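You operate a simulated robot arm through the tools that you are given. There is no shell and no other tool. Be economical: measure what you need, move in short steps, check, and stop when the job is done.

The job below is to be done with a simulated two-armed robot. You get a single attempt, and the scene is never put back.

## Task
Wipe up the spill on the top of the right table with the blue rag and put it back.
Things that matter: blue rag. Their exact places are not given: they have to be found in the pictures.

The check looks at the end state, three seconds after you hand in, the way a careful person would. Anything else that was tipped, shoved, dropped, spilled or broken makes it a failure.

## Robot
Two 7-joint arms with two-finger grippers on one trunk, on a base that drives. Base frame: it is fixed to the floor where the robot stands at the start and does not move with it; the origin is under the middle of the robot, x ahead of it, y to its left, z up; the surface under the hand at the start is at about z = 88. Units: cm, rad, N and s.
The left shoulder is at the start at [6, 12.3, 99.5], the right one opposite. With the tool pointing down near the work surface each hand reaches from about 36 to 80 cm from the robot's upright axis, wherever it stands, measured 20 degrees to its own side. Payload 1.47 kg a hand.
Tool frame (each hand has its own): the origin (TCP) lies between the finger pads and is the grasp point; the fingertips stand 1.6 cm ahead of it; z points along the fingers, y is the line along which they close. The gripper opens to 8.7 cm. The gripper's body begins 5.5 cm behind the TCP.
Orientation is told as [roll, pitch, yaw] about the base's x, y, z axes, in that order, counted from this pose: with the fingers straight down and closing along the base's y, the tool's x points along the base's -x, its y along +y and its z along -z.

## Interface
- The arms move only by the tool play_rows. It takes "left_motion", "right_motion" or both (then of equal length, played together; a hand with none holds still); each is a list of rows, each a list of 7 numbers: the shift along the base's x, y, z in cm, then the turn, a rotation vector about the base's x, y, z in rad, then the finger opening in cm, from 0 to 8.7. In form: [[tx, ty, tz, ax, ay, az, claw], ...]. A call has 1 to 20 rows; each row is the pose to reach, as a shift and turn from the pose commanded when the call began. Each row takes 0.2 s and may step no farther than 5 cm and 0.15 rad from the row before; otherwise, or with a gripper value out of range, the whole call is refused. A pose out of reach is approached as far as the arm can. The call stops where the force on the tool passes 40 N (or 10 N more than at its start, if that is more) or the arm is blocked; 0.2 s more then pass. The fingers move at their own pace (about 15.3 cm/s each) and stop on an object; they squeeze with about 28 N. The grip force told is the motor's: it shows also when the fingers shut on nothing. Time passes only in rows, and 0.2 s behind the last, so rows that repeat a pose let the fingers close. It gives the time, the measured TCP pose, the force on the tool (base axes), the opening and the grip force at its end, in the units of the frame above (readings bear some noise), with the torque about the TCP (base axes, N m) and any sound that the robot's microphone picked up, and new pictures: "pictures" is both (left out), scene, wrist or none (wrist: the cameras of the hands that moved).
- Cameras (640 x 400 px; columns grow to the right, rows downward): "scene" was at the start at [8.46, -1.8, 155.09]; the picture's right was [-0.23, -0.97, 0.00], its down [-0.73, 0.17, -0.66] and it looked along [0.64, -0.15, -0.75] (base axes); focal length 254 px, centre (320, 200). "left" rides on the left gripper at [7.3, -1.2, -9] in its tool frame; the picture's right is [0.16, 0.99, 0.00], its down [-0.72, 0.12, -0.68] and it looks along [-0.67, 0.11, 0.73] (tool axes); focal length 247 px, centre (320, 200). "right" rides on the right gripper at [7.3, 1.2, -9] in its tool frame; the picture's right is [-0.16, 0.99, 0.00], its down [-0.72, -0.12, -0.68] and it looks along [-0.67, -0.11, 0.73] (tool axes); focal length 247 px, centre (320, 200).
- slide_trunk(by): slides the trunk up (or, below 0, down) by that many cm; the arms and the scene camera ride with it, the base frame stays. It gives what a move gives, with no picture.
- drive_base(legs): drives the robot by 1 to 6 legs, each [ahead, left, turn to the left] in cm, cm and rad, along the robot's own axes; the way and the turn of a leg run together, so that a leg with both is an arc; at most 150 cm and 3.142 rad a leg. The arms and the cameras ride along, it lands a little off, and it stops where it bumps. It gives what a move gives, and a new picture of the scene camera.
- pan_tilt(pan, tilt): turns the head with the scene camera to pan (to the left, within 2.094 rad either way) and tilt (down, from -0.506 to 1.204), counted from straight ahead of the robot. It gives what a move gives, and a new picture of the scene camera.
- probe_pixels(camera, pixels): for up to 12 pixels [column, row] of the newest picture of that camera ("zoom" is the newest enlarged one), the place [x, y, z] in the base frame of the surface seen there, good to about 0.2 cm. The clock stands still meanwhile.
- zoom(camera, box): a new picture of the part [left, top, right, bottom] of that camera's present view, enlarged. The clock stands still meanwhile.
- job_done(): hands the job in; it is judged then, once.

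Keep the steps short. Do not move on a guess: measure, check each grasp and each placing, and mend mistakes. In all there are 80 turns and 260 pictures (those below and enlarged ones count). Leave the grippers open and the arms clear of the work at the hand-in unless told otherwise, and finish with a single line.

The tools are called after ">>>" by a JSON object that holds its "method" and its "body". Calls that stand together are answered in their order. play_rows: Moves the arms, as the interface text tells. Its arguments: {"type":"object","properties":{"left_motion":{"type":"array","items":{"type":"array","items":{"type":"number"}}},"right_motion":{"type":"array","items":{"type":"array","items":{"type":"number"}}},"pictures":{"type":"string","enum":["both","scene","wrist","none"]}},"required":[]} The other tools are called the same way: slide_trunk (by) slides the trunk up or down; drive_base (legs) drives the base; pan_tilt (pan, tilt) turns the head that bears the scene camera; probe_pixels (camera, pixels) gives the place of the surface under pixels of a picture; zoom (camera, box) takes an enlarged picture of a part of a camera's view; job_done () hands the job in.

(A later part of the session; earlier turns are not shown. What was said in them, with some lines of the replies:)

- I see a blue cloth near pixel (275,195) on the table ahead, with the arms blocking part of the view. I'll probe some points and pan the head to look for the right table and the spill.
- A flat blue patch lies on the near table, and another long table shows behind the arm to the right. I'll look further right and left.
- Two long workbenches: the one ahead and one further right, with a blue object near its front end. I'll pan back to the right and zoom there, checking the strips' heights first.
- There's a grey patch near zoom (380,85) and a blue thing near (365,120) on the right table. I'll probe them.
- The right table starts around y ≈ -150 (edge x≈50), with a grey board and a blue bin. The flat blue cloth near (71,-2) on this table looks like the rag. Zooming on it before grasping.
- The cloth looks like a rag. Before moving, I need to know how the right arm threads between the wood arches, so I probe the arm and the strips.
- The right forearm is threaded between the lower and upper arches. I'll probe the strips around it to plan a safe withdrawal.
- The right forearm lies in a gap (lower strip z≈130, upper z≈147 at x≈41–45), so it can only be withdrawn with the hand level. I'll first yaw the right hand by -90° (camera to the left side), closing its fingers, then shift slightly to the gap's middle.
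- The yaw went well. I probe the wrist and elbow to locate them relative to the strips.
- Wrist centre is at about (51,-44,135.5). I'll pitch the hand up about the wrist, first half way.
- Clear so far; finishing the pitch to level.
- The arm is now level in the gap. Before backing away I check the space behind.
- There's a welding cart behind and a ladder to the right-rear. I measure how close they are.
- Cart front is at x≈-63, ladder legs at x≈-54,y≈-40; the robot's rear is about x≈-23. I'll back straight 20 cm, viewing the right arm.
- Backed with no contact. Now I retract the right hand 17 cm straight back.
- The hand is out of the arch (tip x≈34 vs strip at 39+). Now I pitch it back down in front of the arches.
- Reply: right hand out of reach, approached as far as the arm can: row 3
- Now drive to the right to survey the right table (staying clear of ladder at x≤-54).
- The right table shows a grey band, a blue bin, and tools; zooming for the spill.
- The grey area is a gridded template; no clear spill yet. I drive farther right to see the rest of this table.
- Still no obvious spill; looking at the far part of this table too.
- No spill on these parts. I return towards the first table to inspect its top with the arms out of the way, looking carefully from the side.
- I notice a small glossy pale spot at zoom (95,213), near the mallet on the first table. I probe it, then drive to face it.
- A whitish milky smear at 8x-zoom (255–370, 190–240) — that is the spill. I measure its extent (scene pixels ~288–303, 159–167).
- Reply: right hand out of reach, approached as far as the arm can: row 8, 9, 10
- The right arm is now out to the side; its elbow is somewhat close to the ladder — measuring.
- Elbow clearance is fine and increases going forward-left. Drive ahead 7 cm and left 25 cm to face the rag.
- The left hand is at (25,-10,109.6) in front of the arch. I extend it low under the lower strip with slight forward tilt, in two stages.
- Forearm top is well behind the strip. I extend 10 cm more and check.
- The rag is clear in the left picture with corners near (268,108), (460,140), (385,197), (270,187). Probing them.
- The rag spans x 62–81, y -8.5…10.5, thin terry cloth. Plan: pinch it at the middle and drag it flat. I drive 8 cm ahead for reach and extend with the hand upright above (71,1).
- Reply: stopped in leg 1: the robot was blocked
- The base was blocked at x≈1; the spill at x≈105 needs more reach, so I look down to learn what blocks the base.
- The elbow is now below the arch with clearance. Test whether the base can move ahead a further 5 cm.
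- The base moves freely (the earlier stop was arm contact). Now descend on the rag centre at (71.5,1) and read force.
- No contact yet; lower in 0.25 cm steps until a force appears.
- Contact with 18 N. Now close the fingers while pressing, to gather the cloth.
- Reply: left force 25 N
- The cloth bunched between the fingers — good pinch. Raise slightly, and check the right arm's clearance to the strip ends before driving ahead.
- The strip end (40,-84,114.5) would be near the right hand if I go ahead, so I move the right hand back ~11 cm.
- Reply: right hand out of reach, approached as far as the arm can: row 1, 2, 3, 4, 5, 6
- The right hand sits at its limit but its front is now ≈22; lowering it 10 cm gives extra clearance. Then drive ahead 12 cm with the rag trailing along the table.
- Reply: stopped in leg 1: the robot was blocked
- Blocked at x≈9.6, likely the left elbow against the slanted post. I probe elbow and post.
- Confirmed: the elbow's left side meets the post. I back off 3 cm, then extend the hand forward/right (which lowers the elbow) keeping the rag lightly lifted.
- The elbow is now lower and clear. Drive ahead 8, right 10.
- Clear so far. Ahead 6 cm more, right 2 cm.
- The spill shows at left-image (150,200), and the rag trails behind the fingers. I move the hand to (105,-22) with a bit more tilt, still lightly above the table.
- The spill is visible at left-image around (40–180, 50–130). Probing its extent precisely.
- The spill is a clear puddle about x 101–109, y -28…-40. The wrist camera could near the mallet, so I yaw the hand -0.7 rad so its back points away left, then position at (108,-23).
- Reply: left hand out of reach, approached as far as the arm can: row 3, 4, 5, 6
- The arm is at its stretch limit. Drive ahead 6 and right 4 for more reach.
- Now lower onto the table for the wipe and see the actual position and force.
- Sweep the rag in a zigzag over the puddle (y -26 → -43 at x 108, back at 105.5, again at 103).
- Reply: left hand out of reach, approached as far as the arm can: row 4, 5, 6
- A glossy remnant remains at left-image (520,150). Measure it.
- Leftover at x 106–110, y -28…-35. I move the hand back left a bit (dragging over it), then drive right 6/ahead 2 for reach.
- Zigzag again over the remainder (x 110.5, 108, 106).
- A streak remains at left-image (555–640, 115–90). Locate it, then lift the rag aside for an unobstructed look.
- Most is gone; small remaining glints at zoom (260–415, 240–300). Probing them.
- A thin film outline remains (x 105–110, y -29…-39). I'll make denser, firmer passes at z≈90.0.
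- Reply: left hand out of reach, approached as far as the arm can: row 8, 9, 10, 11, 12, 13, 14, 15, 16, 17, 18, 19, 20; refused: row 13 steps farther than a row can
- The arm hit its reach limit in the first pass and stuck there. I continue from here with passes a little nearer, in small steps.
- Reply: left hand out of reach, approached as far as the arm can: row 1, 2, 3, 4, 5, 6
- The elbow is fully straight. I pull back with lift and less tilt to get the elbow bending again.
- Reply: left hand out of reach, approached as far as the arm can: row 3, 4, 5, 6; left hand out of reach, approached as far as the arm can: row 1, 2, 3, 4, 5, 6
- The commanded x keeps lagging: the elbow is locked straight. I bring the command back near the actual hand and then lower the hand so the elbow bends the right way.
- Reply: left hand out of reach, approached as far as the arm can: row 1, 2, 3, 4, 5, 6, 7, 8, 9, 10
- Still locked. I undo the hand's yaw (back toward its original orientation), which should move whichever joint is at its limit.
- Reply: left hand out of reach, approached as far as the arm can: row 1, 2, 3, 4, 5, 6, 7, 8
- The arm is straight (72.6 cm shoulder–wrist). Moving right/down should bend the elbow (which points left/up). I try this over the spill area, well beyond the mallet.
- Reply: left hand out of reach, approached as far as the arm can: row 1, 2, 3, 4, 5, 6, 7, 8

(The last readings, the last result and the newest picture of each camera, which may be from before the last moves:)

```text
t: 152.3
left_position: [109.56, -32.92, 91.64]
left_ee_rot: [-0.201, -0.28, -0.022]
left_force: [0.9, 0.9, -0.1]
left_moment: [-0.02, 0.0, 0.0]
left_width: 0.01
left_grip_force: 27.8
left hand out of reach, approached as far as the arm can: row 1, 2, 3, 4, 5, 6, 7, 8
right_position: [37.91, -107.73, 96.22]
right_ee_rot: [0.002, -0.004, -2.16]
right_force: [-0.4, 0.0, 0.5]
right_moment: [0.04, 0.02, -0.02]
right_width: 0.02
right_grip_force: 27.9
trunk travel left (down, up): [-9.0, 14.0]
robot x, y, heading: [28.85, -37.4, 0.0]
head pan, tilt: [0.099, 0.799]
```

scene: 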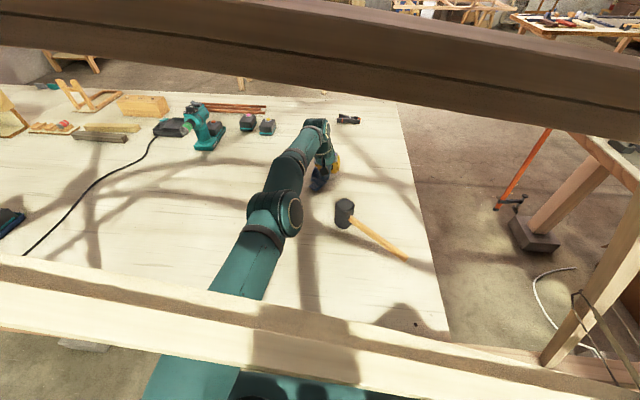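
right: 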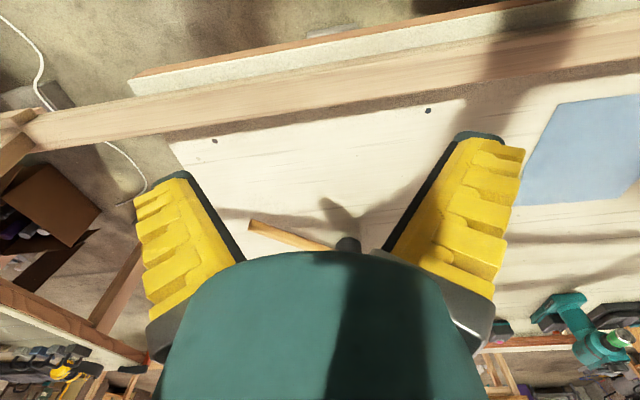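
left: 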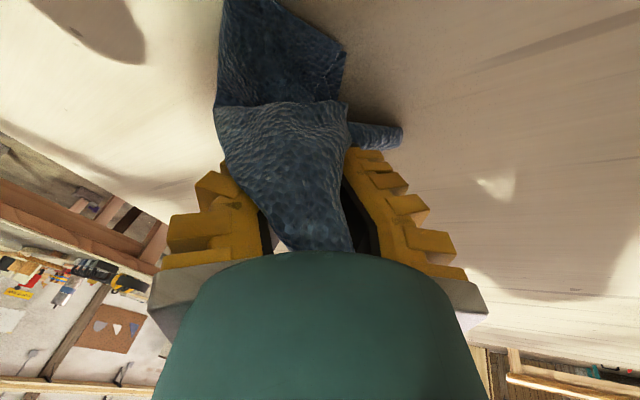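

The elbow may have slipped slightly past straight. I push the target outward (up-left) to straighten it exactly, then come down-right and inward in one sweep so it bends the normal way.

>>> {"method": "play_rows", "body": {"left_motion": [[4, 3, 2, 0, 0, 0, 0], [8, 6, 4, 0, 0, 0, 0], [10, 9, 6, 0, 0, 0, 0], [10, 10, 7, 0, 0, 0, 0], [10, 10, 7, 0, 0, 0, 0], [8, 7, 5, 0, 0, 0, 0], [6.5, 4, 3, 0, 0, 0, 0], [4, 1, 1, 0, 0, 0, 0], [1.5, -2, 0, 0, 0, 0, 0], [-1, -4, -0.2, 0, 0, 0, 0], [-3, -4.5, -0.2, 0, 0, 0, 0]], "pictures": "scene"}}

```text
refused: row 1 steps farther than a row can; nothing moved
```

>>> {"method": "play_rows", "body": {"left_motion": [[3, 3, 2, 0, 0, 0, 0], [6, 6, 4, 0, 0, 0, 0], [9, 9, 6, 0, 0, 0, 0], [10, 10, 7, 0, 0, 0, 0], [10, 10, 7, 0, 0, 0, 0], [8, 7, 5, 0, 0, 0, 0], [6.5, 4, 3, 0, 0, 0, 0], [4, 1, 1, 0, 0, 0, 0], [1.5, -2, 0, 0, 0, 0, 0], [-1, -4, -0.2, 0, 0, 0, 0], [-3, -4.5, -0.2, 0, 0, 0, 0]], "pictures": "scene"}}

```text
t: 154.7
left_position: [106.57, -37.37, 91.53]
left_ee_rot: [-0.201, -0.282, -0.021]
left_force: [-0.1, -0.3, -0.6]
left_moment: [-0.02, -0.02, -0.01]
left_width: 0.0
left_grip_force: 27.4
left hand out of reach, approached as far as the arm can: row 1, 2, 3, 4, 5, 6, 7, 8, 9
right_position: [37.79, -107.66, 96.18]
right_ee_rot: [0.003, -0.003, -2.161]
right_force: [-0.2, 0.3, 0.4]
right_moment: [0.0, -0.02, -0.02]
right_width: 0.0
right_grip_force: 28.0
trunk travel left (down, up): [-9.0, 14.0]
robot x, y, heading: [28.89, -37.78, 0.003]
head pan, tilt: [0.099, 0.799]
```

scene: 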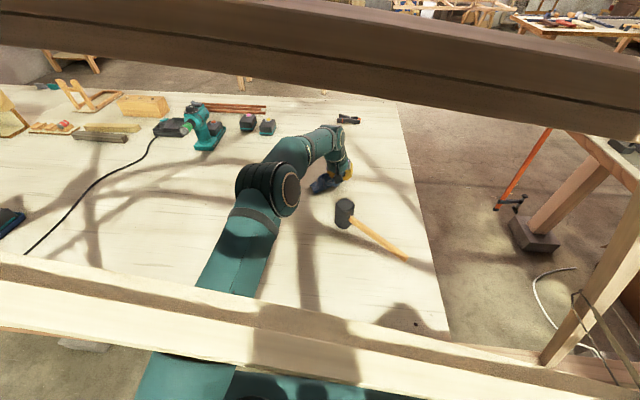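

Freed — the elbow bends normally again. Now careful passes (x ≤ 108.5) with a bit more tilt over the remaining glints.

>>> {"method": "play_rows", "body": {"left_motion": [[3, 1, 0.2, 0, -0.06, 0, 0], [4.5, 2, -0.2, 0, -0.12, 0, 0], [5.5, 3, -0.8, 0, -0.2, 0, 0], [5.5, 6, -0.8, 0, -0.2, 0, 0], [5.5, 9, -0.8, 0, -0.2, 0, 0], [5.5, 11, -0.8, 0, -0.2, 0, 0], [7, 11, -0.8, 0, -0.2, 0, 0], [7, 8, -0.8, 0, -0.2, 0, 0], [7, 5, -0.8, 0, -0.2, 0, 0], [7, 2, -0.8, 0, -0.2, 0, 0], [7, 0, -0.8, 0, -0.2, 0, 0], [4, 0, -0.8, 0, -0.2, 0, 0], [4, 3, -0.8, 0, -0.2, 0, 0], [4, 6, -0.8, 0, -0.2, 0, 0], [4, 9, -0.8, 0, -0.2, 0, 0], [4, 12, 0, 0, -0.2, 0, 0], [4, 15, 2, 0, -0.2, 0, 0], [4, 18, 3, 0, -0.2, 0, 0]], "pictures": "both"}}

>>> {"method": "zoom", "body": {"camera": "scene", "box": [296, 158, 360, 198]}}

```text
t: 158.5
left_position: [110.72, -19.0, 94.4]
left_ee_rot: [-0.197, -0.48, -0.024]
left_force: [1.1, -0.9, -0.4]
left_moment: [0.0, 0.02, -0.05]
left_width: 0.0
left_grip_force: 26.7
left hand out of reach, approached as far as the arm can: row 9, 10, 11
right_position: [37.85, -107.62, 96.25]
right_ee_rot: [0.004, -0.005, -2.16]
right_force: [-1.2, 0.3, 1.9]
right_moment: [0.01, -0.01, -0.03]
right_width: 0.0
right_grip_force: 27.6
trunk travel left (down, up): [-9.0, 14.0]
robot x, y, heading: [28.67, -37.85, 0.003]
head pan, tilt: [0.099, 0.799]
```

scene: 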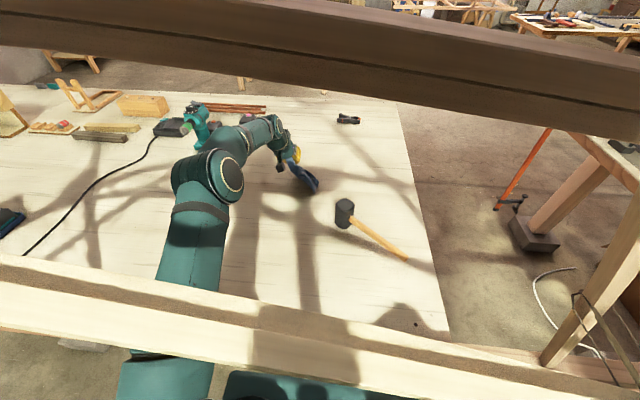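
left: 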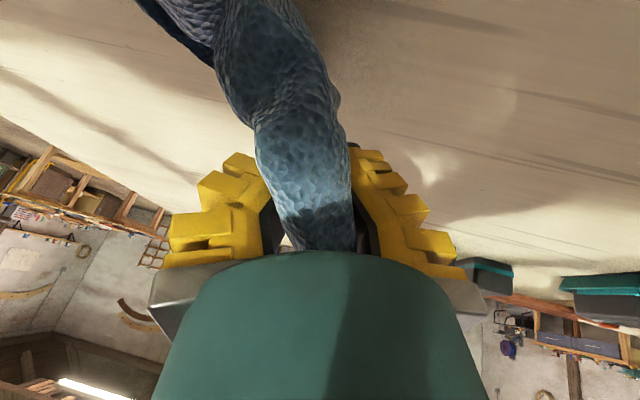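

```text
10.00 times, centred on (328, 178) of scene
```

zoom: 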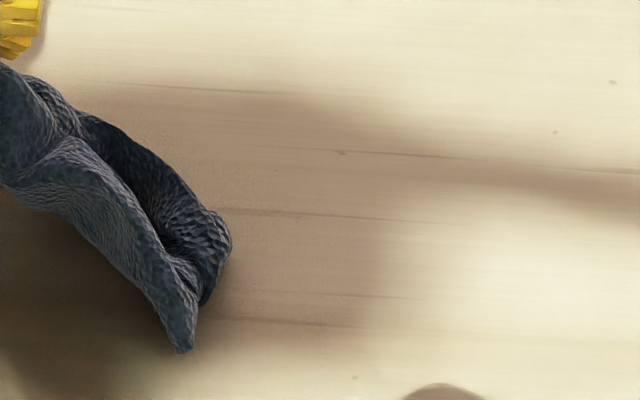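

No glints remain: the spill is wiped. Now back out the same way: drive back 14, then left 18.

>>> {"method": "drive_base", "body": {"legs": [[-14, 0, 0], [0, 18, 0]]}}

>>> {"method": "zoom", "body": {"camera": "scene", "box": [280, 100, 440, 200]}}

```text
t: 161.6
left_position: [96.33, -1.26, 94.44]
left_ee_rot: [-0.198, -0.481, -0.024]
left_force: [-0.2, -0.2, -0.8]
left_moment: [-0.01, 0.0, -0.01]
left_width: 0.0
left_grip_force: 27.4
right_position: [23.56, -89.53, 96.12]
right_ee_rot: [0.003, -0.005, -2.161]
right_force: [-0.4, 0.3, -0.3]
right_moment: [-0.03, -0.02, 0.02]
right_width: 0.0
right_grip_force: 27.9
trunk travel left (down, up): [-9.0, 14.0]
robot x, y, heading: [14.31, -19.94, 0.0]
head pan, tilt: [0.099, 0.799]
```

scene: 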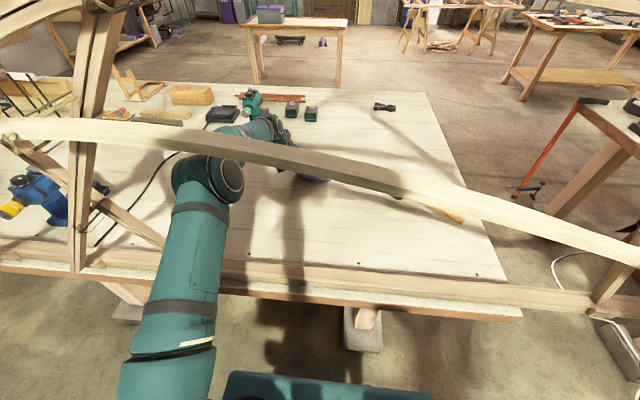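

```text
4.00 times, centred on (360, 150) of scene
```

zoom: 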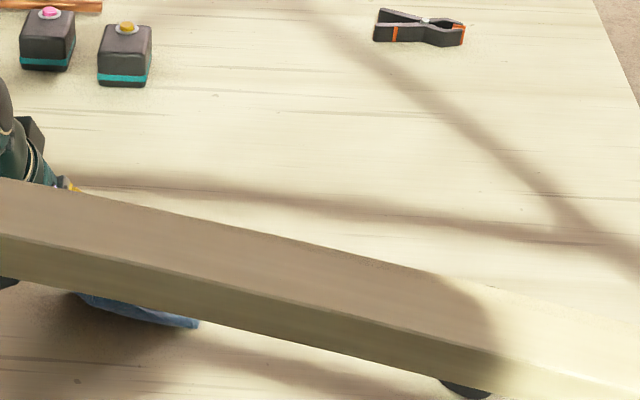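

Drive back 12 more, keeping the arm extended low under the arch.

>>> {"method": "drive_base", "body": {"legs": [[-12, 0, 0]]}}

>>> {"method": "probe_pixels", "body": {"camera": "scene", "pixels": [[205, 165], [230, 180], [180, 180], [240, 140], [300, 140], [165, 240]]}}

```text
t: 162.9
left_position: [84.49, -1.4, 94.65]
left_ee_rot: [-0.197, -0.481, -0.025]
left_force: [-0.3, 0.2, 0.1]
left_moment: [-0.05, 0.02, 0.0]
left_width: 0.0
left_grip_force: 28.0
right_position: [11.46, -89.75, 96.07]
right_ee_rot: [0.003, -0.004, -2.161]
right_force: [-0.7, -0.8, -0.5]
right_moment: [-0.02, -0.02, -0.02]
right_width: 0.01
right_grip_force: 27.9
trunk travel left (down, up): [-9.0, 14.0]
robot x, y, heading: [2.69, -19.64, -0.002]
head pan, tilt: [0.099, 0.799]
```

scene: 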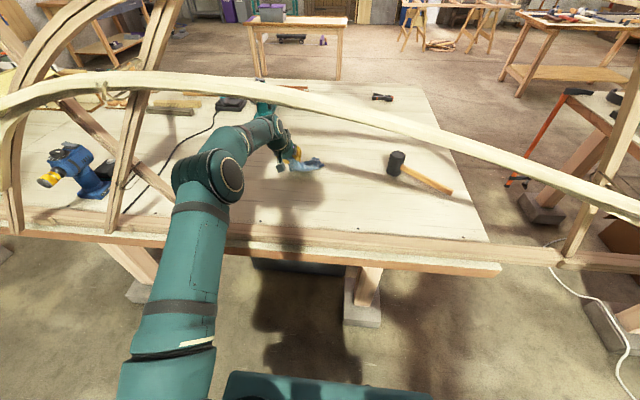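

```text
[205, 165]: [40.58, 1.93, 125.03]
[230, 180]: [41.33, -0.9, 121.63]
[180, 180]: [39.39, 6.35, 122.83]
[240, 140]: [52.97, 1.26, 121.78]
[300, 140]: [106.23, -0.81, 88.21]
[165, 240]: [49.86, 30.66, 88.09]
```

Now I retract the hand to above the rag's original centre (71.5,1), untilting, with the rag lifted a little.

>>> {"method": "play_rows", "body": {"left_motion": [[-1, 0.5, 1.5, 0, 0.08, 0, 0], [-3, 1, 3, 0, 0.16, 0, 0], [-5, 1.5, 4, 0, 0.24, 0, 0], [-7, 2, 4, 0, 0.32, 0, 0], [-9, 2.5, 4, 0, 0.4, 0, 0], [-11, 2.5, 4, 0, 0.45, 0, 0], [-12.5, 2.5, 4, 0, 0.45, 0, 0], [-12.5, 2.5, 4, 0, 0.45, 0, 0]], "pictures": "both"}}

>>> {"method": "zoom", "body": {"camera": "scene", "box": [200, 100, 440, 250]}}

```text
t: 164.7
left_position: [71.96, 1.17, 98.55]
left_ee_rot: [-0.209, -0.028, -0.022]
left_force: [0.1, -0.2, 0.0]
left_moment: [0.03, -0.01, 0.0]
left_width: 0.01
left_grip_force: 27.9
right_position: [11.53, -89.68, 96.24]
right_ee_rot: [0.003, -0.003, -2.16]
right_force: [-0.6, 0.1, -0.1]
right_moment: [0.02, 0.0, -0.01]
right_width: 0.01
right_grip_force: 27.6
trunk travel left (down, up): [-9.0, 14.0]
robot x, y, heading: [2.93, -19.63, 0.002]
head pan, tilt: [0.099, 0.799]
```

scene: 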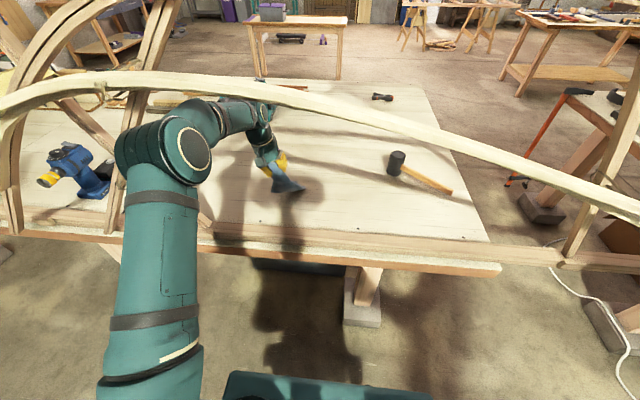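
left: 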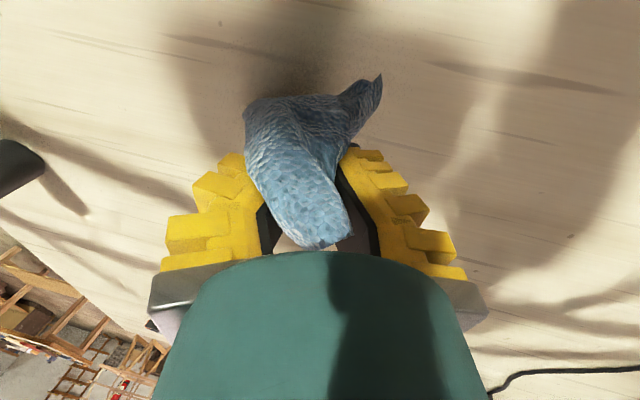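

```text
2.67 times, centred on (320, 175) of scene
```

zoom: 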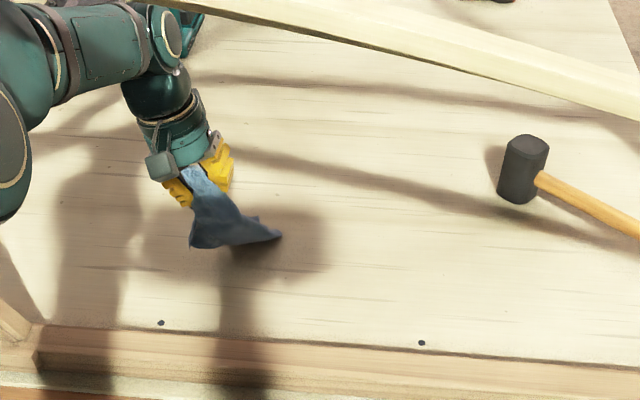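

The rag hangs under the hand. Lower it at (71.5,~3) and straighten the roll.

>>> {"method": "play_rows", "body": {"left_motion": [[0, 0.5, -2, 0.07, 0, 0, 0], [0, 1, -4, 0.14, 0, 0, 0], [-0.3, 1.5, -6, 0.2, 0, 0, 0], [-0.5, 2, -7.5, 0.2, 0, 0, 0], [-0.5, 2, -8.3, 0.2, 0, 0, 0]], "pictures": "wrist"}}

>>> {"method": "zoom", "body": {"camera": "scene", "box": [220, 120, 380, 220]}}

```text
t: 165.9
left_position: [71.33, 3.13, 90.13]
left_ee_rot: [-0.005, -0.024, -0.029]
left_force: [-0.2, 0.4, 0.0]
left_moment: [-0.03, 0.01, -0.04]
left_width: 0.0
left_grip_force: 28.0
right_position: [11.63, -89.62, 96.19]
right_ee_rot: [0.003, -0.004, -2.16]
right_force: [0.9, 0.7, -0.3]
right_moment: [-0.03, 0.01, 0.01]
right_width: 0.0
right_grip_force: 27.8
trunk travel left (down, up): [-9.0, 14.0]
robot x, y, heading: [2.55, -19.73, 0.003]
head pan, tilt: [0.099, 0.799]
```

left: 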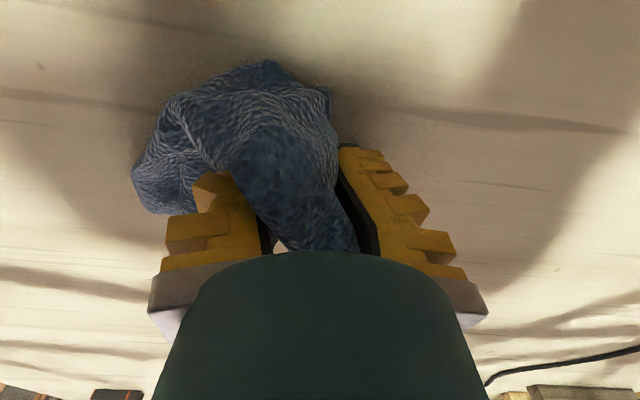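

```text
4.00 times, centred on (300, 170) of scene
```

zoom: 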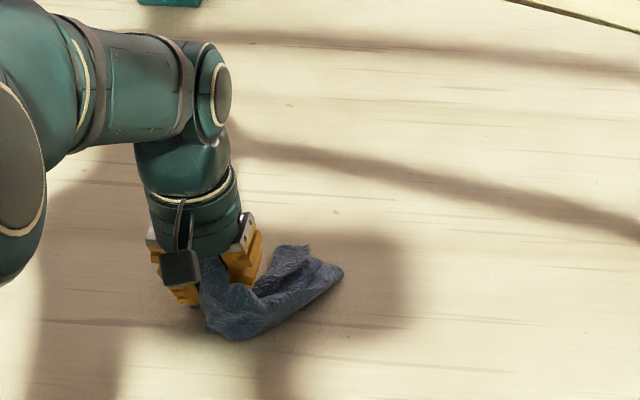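

The rag lies mostly to the -y side, so I drag +y 6 cm to straighten it over its original area, then open.

>>> {"method": "play_rows", "body": {"left_motion": [[0, 1.5, 0.2, 0, 0, 0, 0], [0, 3, 0.2, 0, 0, 0, 0], [0, 4.5, 0.2, 0, 0, 0, 0], [0.5, 6, 0.2, 0, 0, 0, 0], [0.5, 6, 0.2, 0, 0, 0, 3], [0.5, 6, 0.2, 0, 0, 0, 6], [0.5, 6, 0.2, 0, 0, 0, 8], [0.5, 6, 3, 0, 0, 0, 8], [0.5, 6, 6, 0, 0, 0, 8], [0.5, 6, 9, 0, 0, 0, 8]], "pictures": "both"}}

>>> {"method": "zoom", "body": {"camera": "scene", "box": [220, 120, 380, 220]}}

```text
t: 168.1
left_position: [71.91, 9.05, 99.34]
left_ee_rot: [-0.008, -0.024, -0.027]
left_force: [-0.2, 0.2, -0.6]
left_moment: [0.01, -0.02, 0.0]
left_width: 8.18
left_grip_force: 1.5
right_position: [11.74, -89.7, 96.14]
right_ee_rot: [0.002, -0.003, -2.161]
right_force: [0.0, 1.0, -0.2]
right_moment: [0.01, -0.01, 0.01]
right_width: 0.0
right_grip_force: 27.7
trunk travel left (down, up): [-9.0, 14.0]
robot x, y, heading: [2.53, -19.69, -0.002]
head pan, tilt: [0.099, 0.799]
```

scene: 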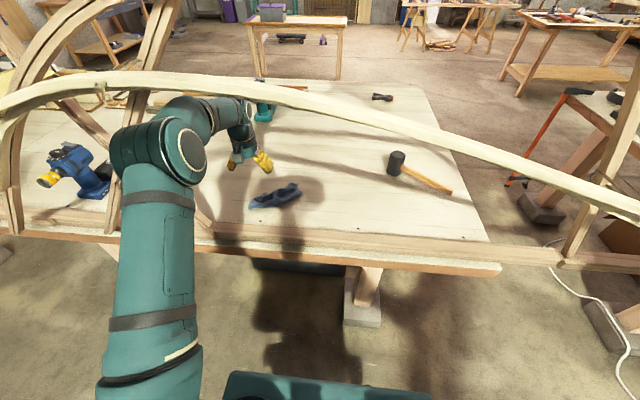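
left: 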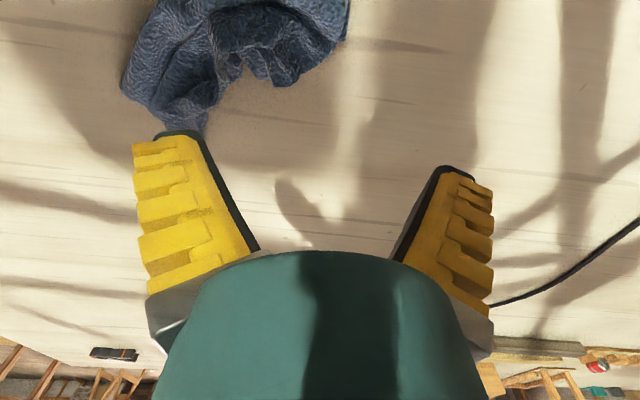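

```text
4.00 times, centred on (300, 170) of scene
```

zoom: 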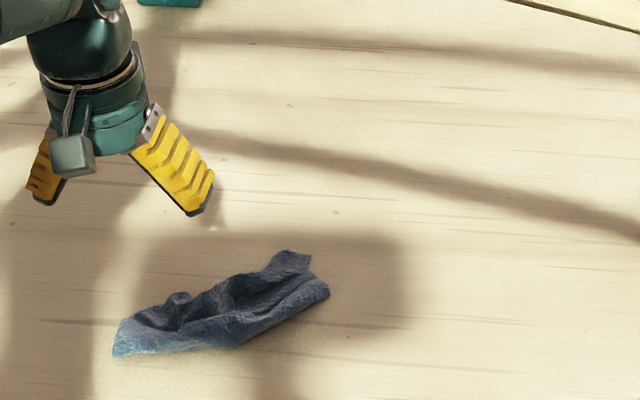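

Released. Measure where the rag lies.

>>> {"method": "probe_pixels", "body": {"camera": "zoom", "pixels": [[120, 345], [165, 325], [220, 320], [240, 290], [290, 262], [320, 290], [235, 340]]}}

>>> {"method": "zoom", "body": {"camera": "scene", "box": [320, 110, 416, 170]}}

```text
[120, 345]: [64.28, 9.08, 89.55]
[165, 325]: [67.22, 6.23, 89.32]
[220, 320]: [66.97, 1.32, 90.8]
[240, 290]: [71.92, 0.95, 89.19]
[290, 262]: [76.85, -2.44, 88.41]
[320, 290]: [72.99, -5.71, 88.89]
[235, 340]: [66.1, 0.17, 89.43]
```

```text
6.67 times, centred on (368, 140) of scene
5 turns are left
```

zoom: 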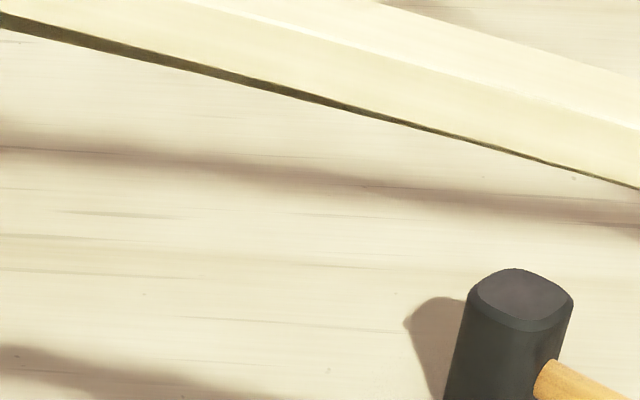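

The rag lies around (70,1.5), within its original footprint; the table at the spill is clean and mallet untouched. I open the right gripper and extend the left hand slightly (lowering its elbow) before backing off.

>>> {"method": "play_rows", "body": {"left_motion": [[2, 0.3, 0.3, 0, 0, 0, 8], [4, 0.6, 0.6, 0, -0.08, 0, 8], [6, 1, 1, 0, -0.16, 0, 8], [8, 1.5, 1, 0, -0.24, 0, 8], [10, 2, 1, 0, -0.32, 0, 8]], "right_motion": [[0, 0, 0, 0, 0, 0, 2], [0, 0, 0, 0, 0, 0, 5], [0, 0, 0, 0, 0, 0, 8], [0, 0, 0, 0, 0, 0, 8], [0, 0, 0, 0, 0, 0, 8]], "pictures": "scene"}}

>>> {"method": "probe_pixels", "body": {"camera": "scene", "pixels": [[180, 150], [195, 130], [165, 160], [215, 115]]}}

```text
t: 169.3
left_position: [82.08, 11.25, 100.04]
left_ee_rot: [0.0, -0.345, -0.031]
left_force: [-0.2, 0.2, 0.6]
left_moment: [-0.01, -0.01, 0.0]
left_width: 8.17
left_grip_force: 0.5
right_position: [11.68, -89.72, 96.17]
right_ee_rot: [0.002, -0.005, -2.162]
right_force: [-0.6, -1.0, -0.4]
right_moment: [-0.01, -0.01, 0.02]
right_width: 8.16
right_grip_force: 0.7
trunk travel left (down, up): [-9.0, 14.0]
robot x, y, heading: [3.04, -19.4, 0.005]
head pan, tilt: [0.099, 0.799]
```

scene: 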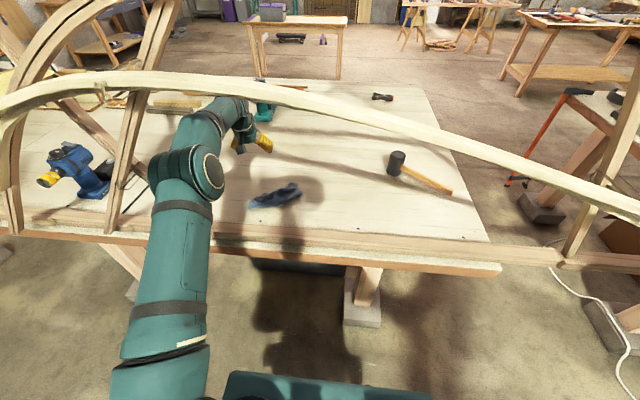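

```text
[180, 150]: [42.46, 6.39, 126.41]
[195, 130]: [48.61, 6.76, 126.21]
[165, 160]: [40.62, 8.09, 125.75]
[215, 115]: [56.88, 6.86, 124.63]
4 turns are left
```

Elbow top is ≈127, well under the strip (136). Back off 16 cm.

>>> {"method": "drive_base", "body": {"legs": [[-16, 0, 0]]}}

```text
t: 170.7
left_position: [65.99, 11.01, 100.24]
left_ee_rot: [0.002, -0.347, -0.034]
left_force: [0.7, 0.2, 0.9]
left_moment: [-0.02, -0.01, 0.01]
left_width: 8.2
left_grip_force: 1.3
right_position: [-4.45, -89.75, 96.27]
right_ee_rot: [0.003, -0.002, -2.162]
right_force: [-0.4, 0.4, -0.2]
right_moment: [0.01, 0.02, -0.03]
right_width: 8.19
right_grip_force: 0.9
trunk travel left (down, up): [-9.0, 14.0]
robot x, y, heading: [-13.22, -19.63, -0.002]
head pan, tilt: [0.099, 0.799]
3 turns are left
```

scene: 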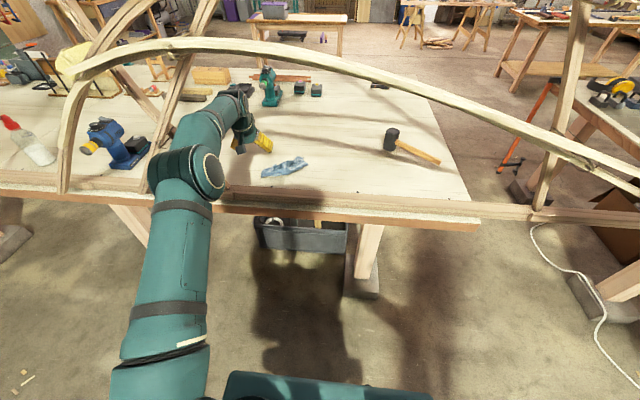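

The rag is back in place, the mallet and arch look undisturbed, both grippers are open and the hand is clear above the table, so I hand in.

>>> {"method": "job_done", "body": {}}

```text
The job is handed in.
```

The spill by the mallet is wiped up with no glints left in the last close-up. The blue rag is back within its original spot but bunched rather than flat, and I took the table you started me at as "the right table". Along the way the left arm bumped the frame at least once; nothing looked shifted afterwards.
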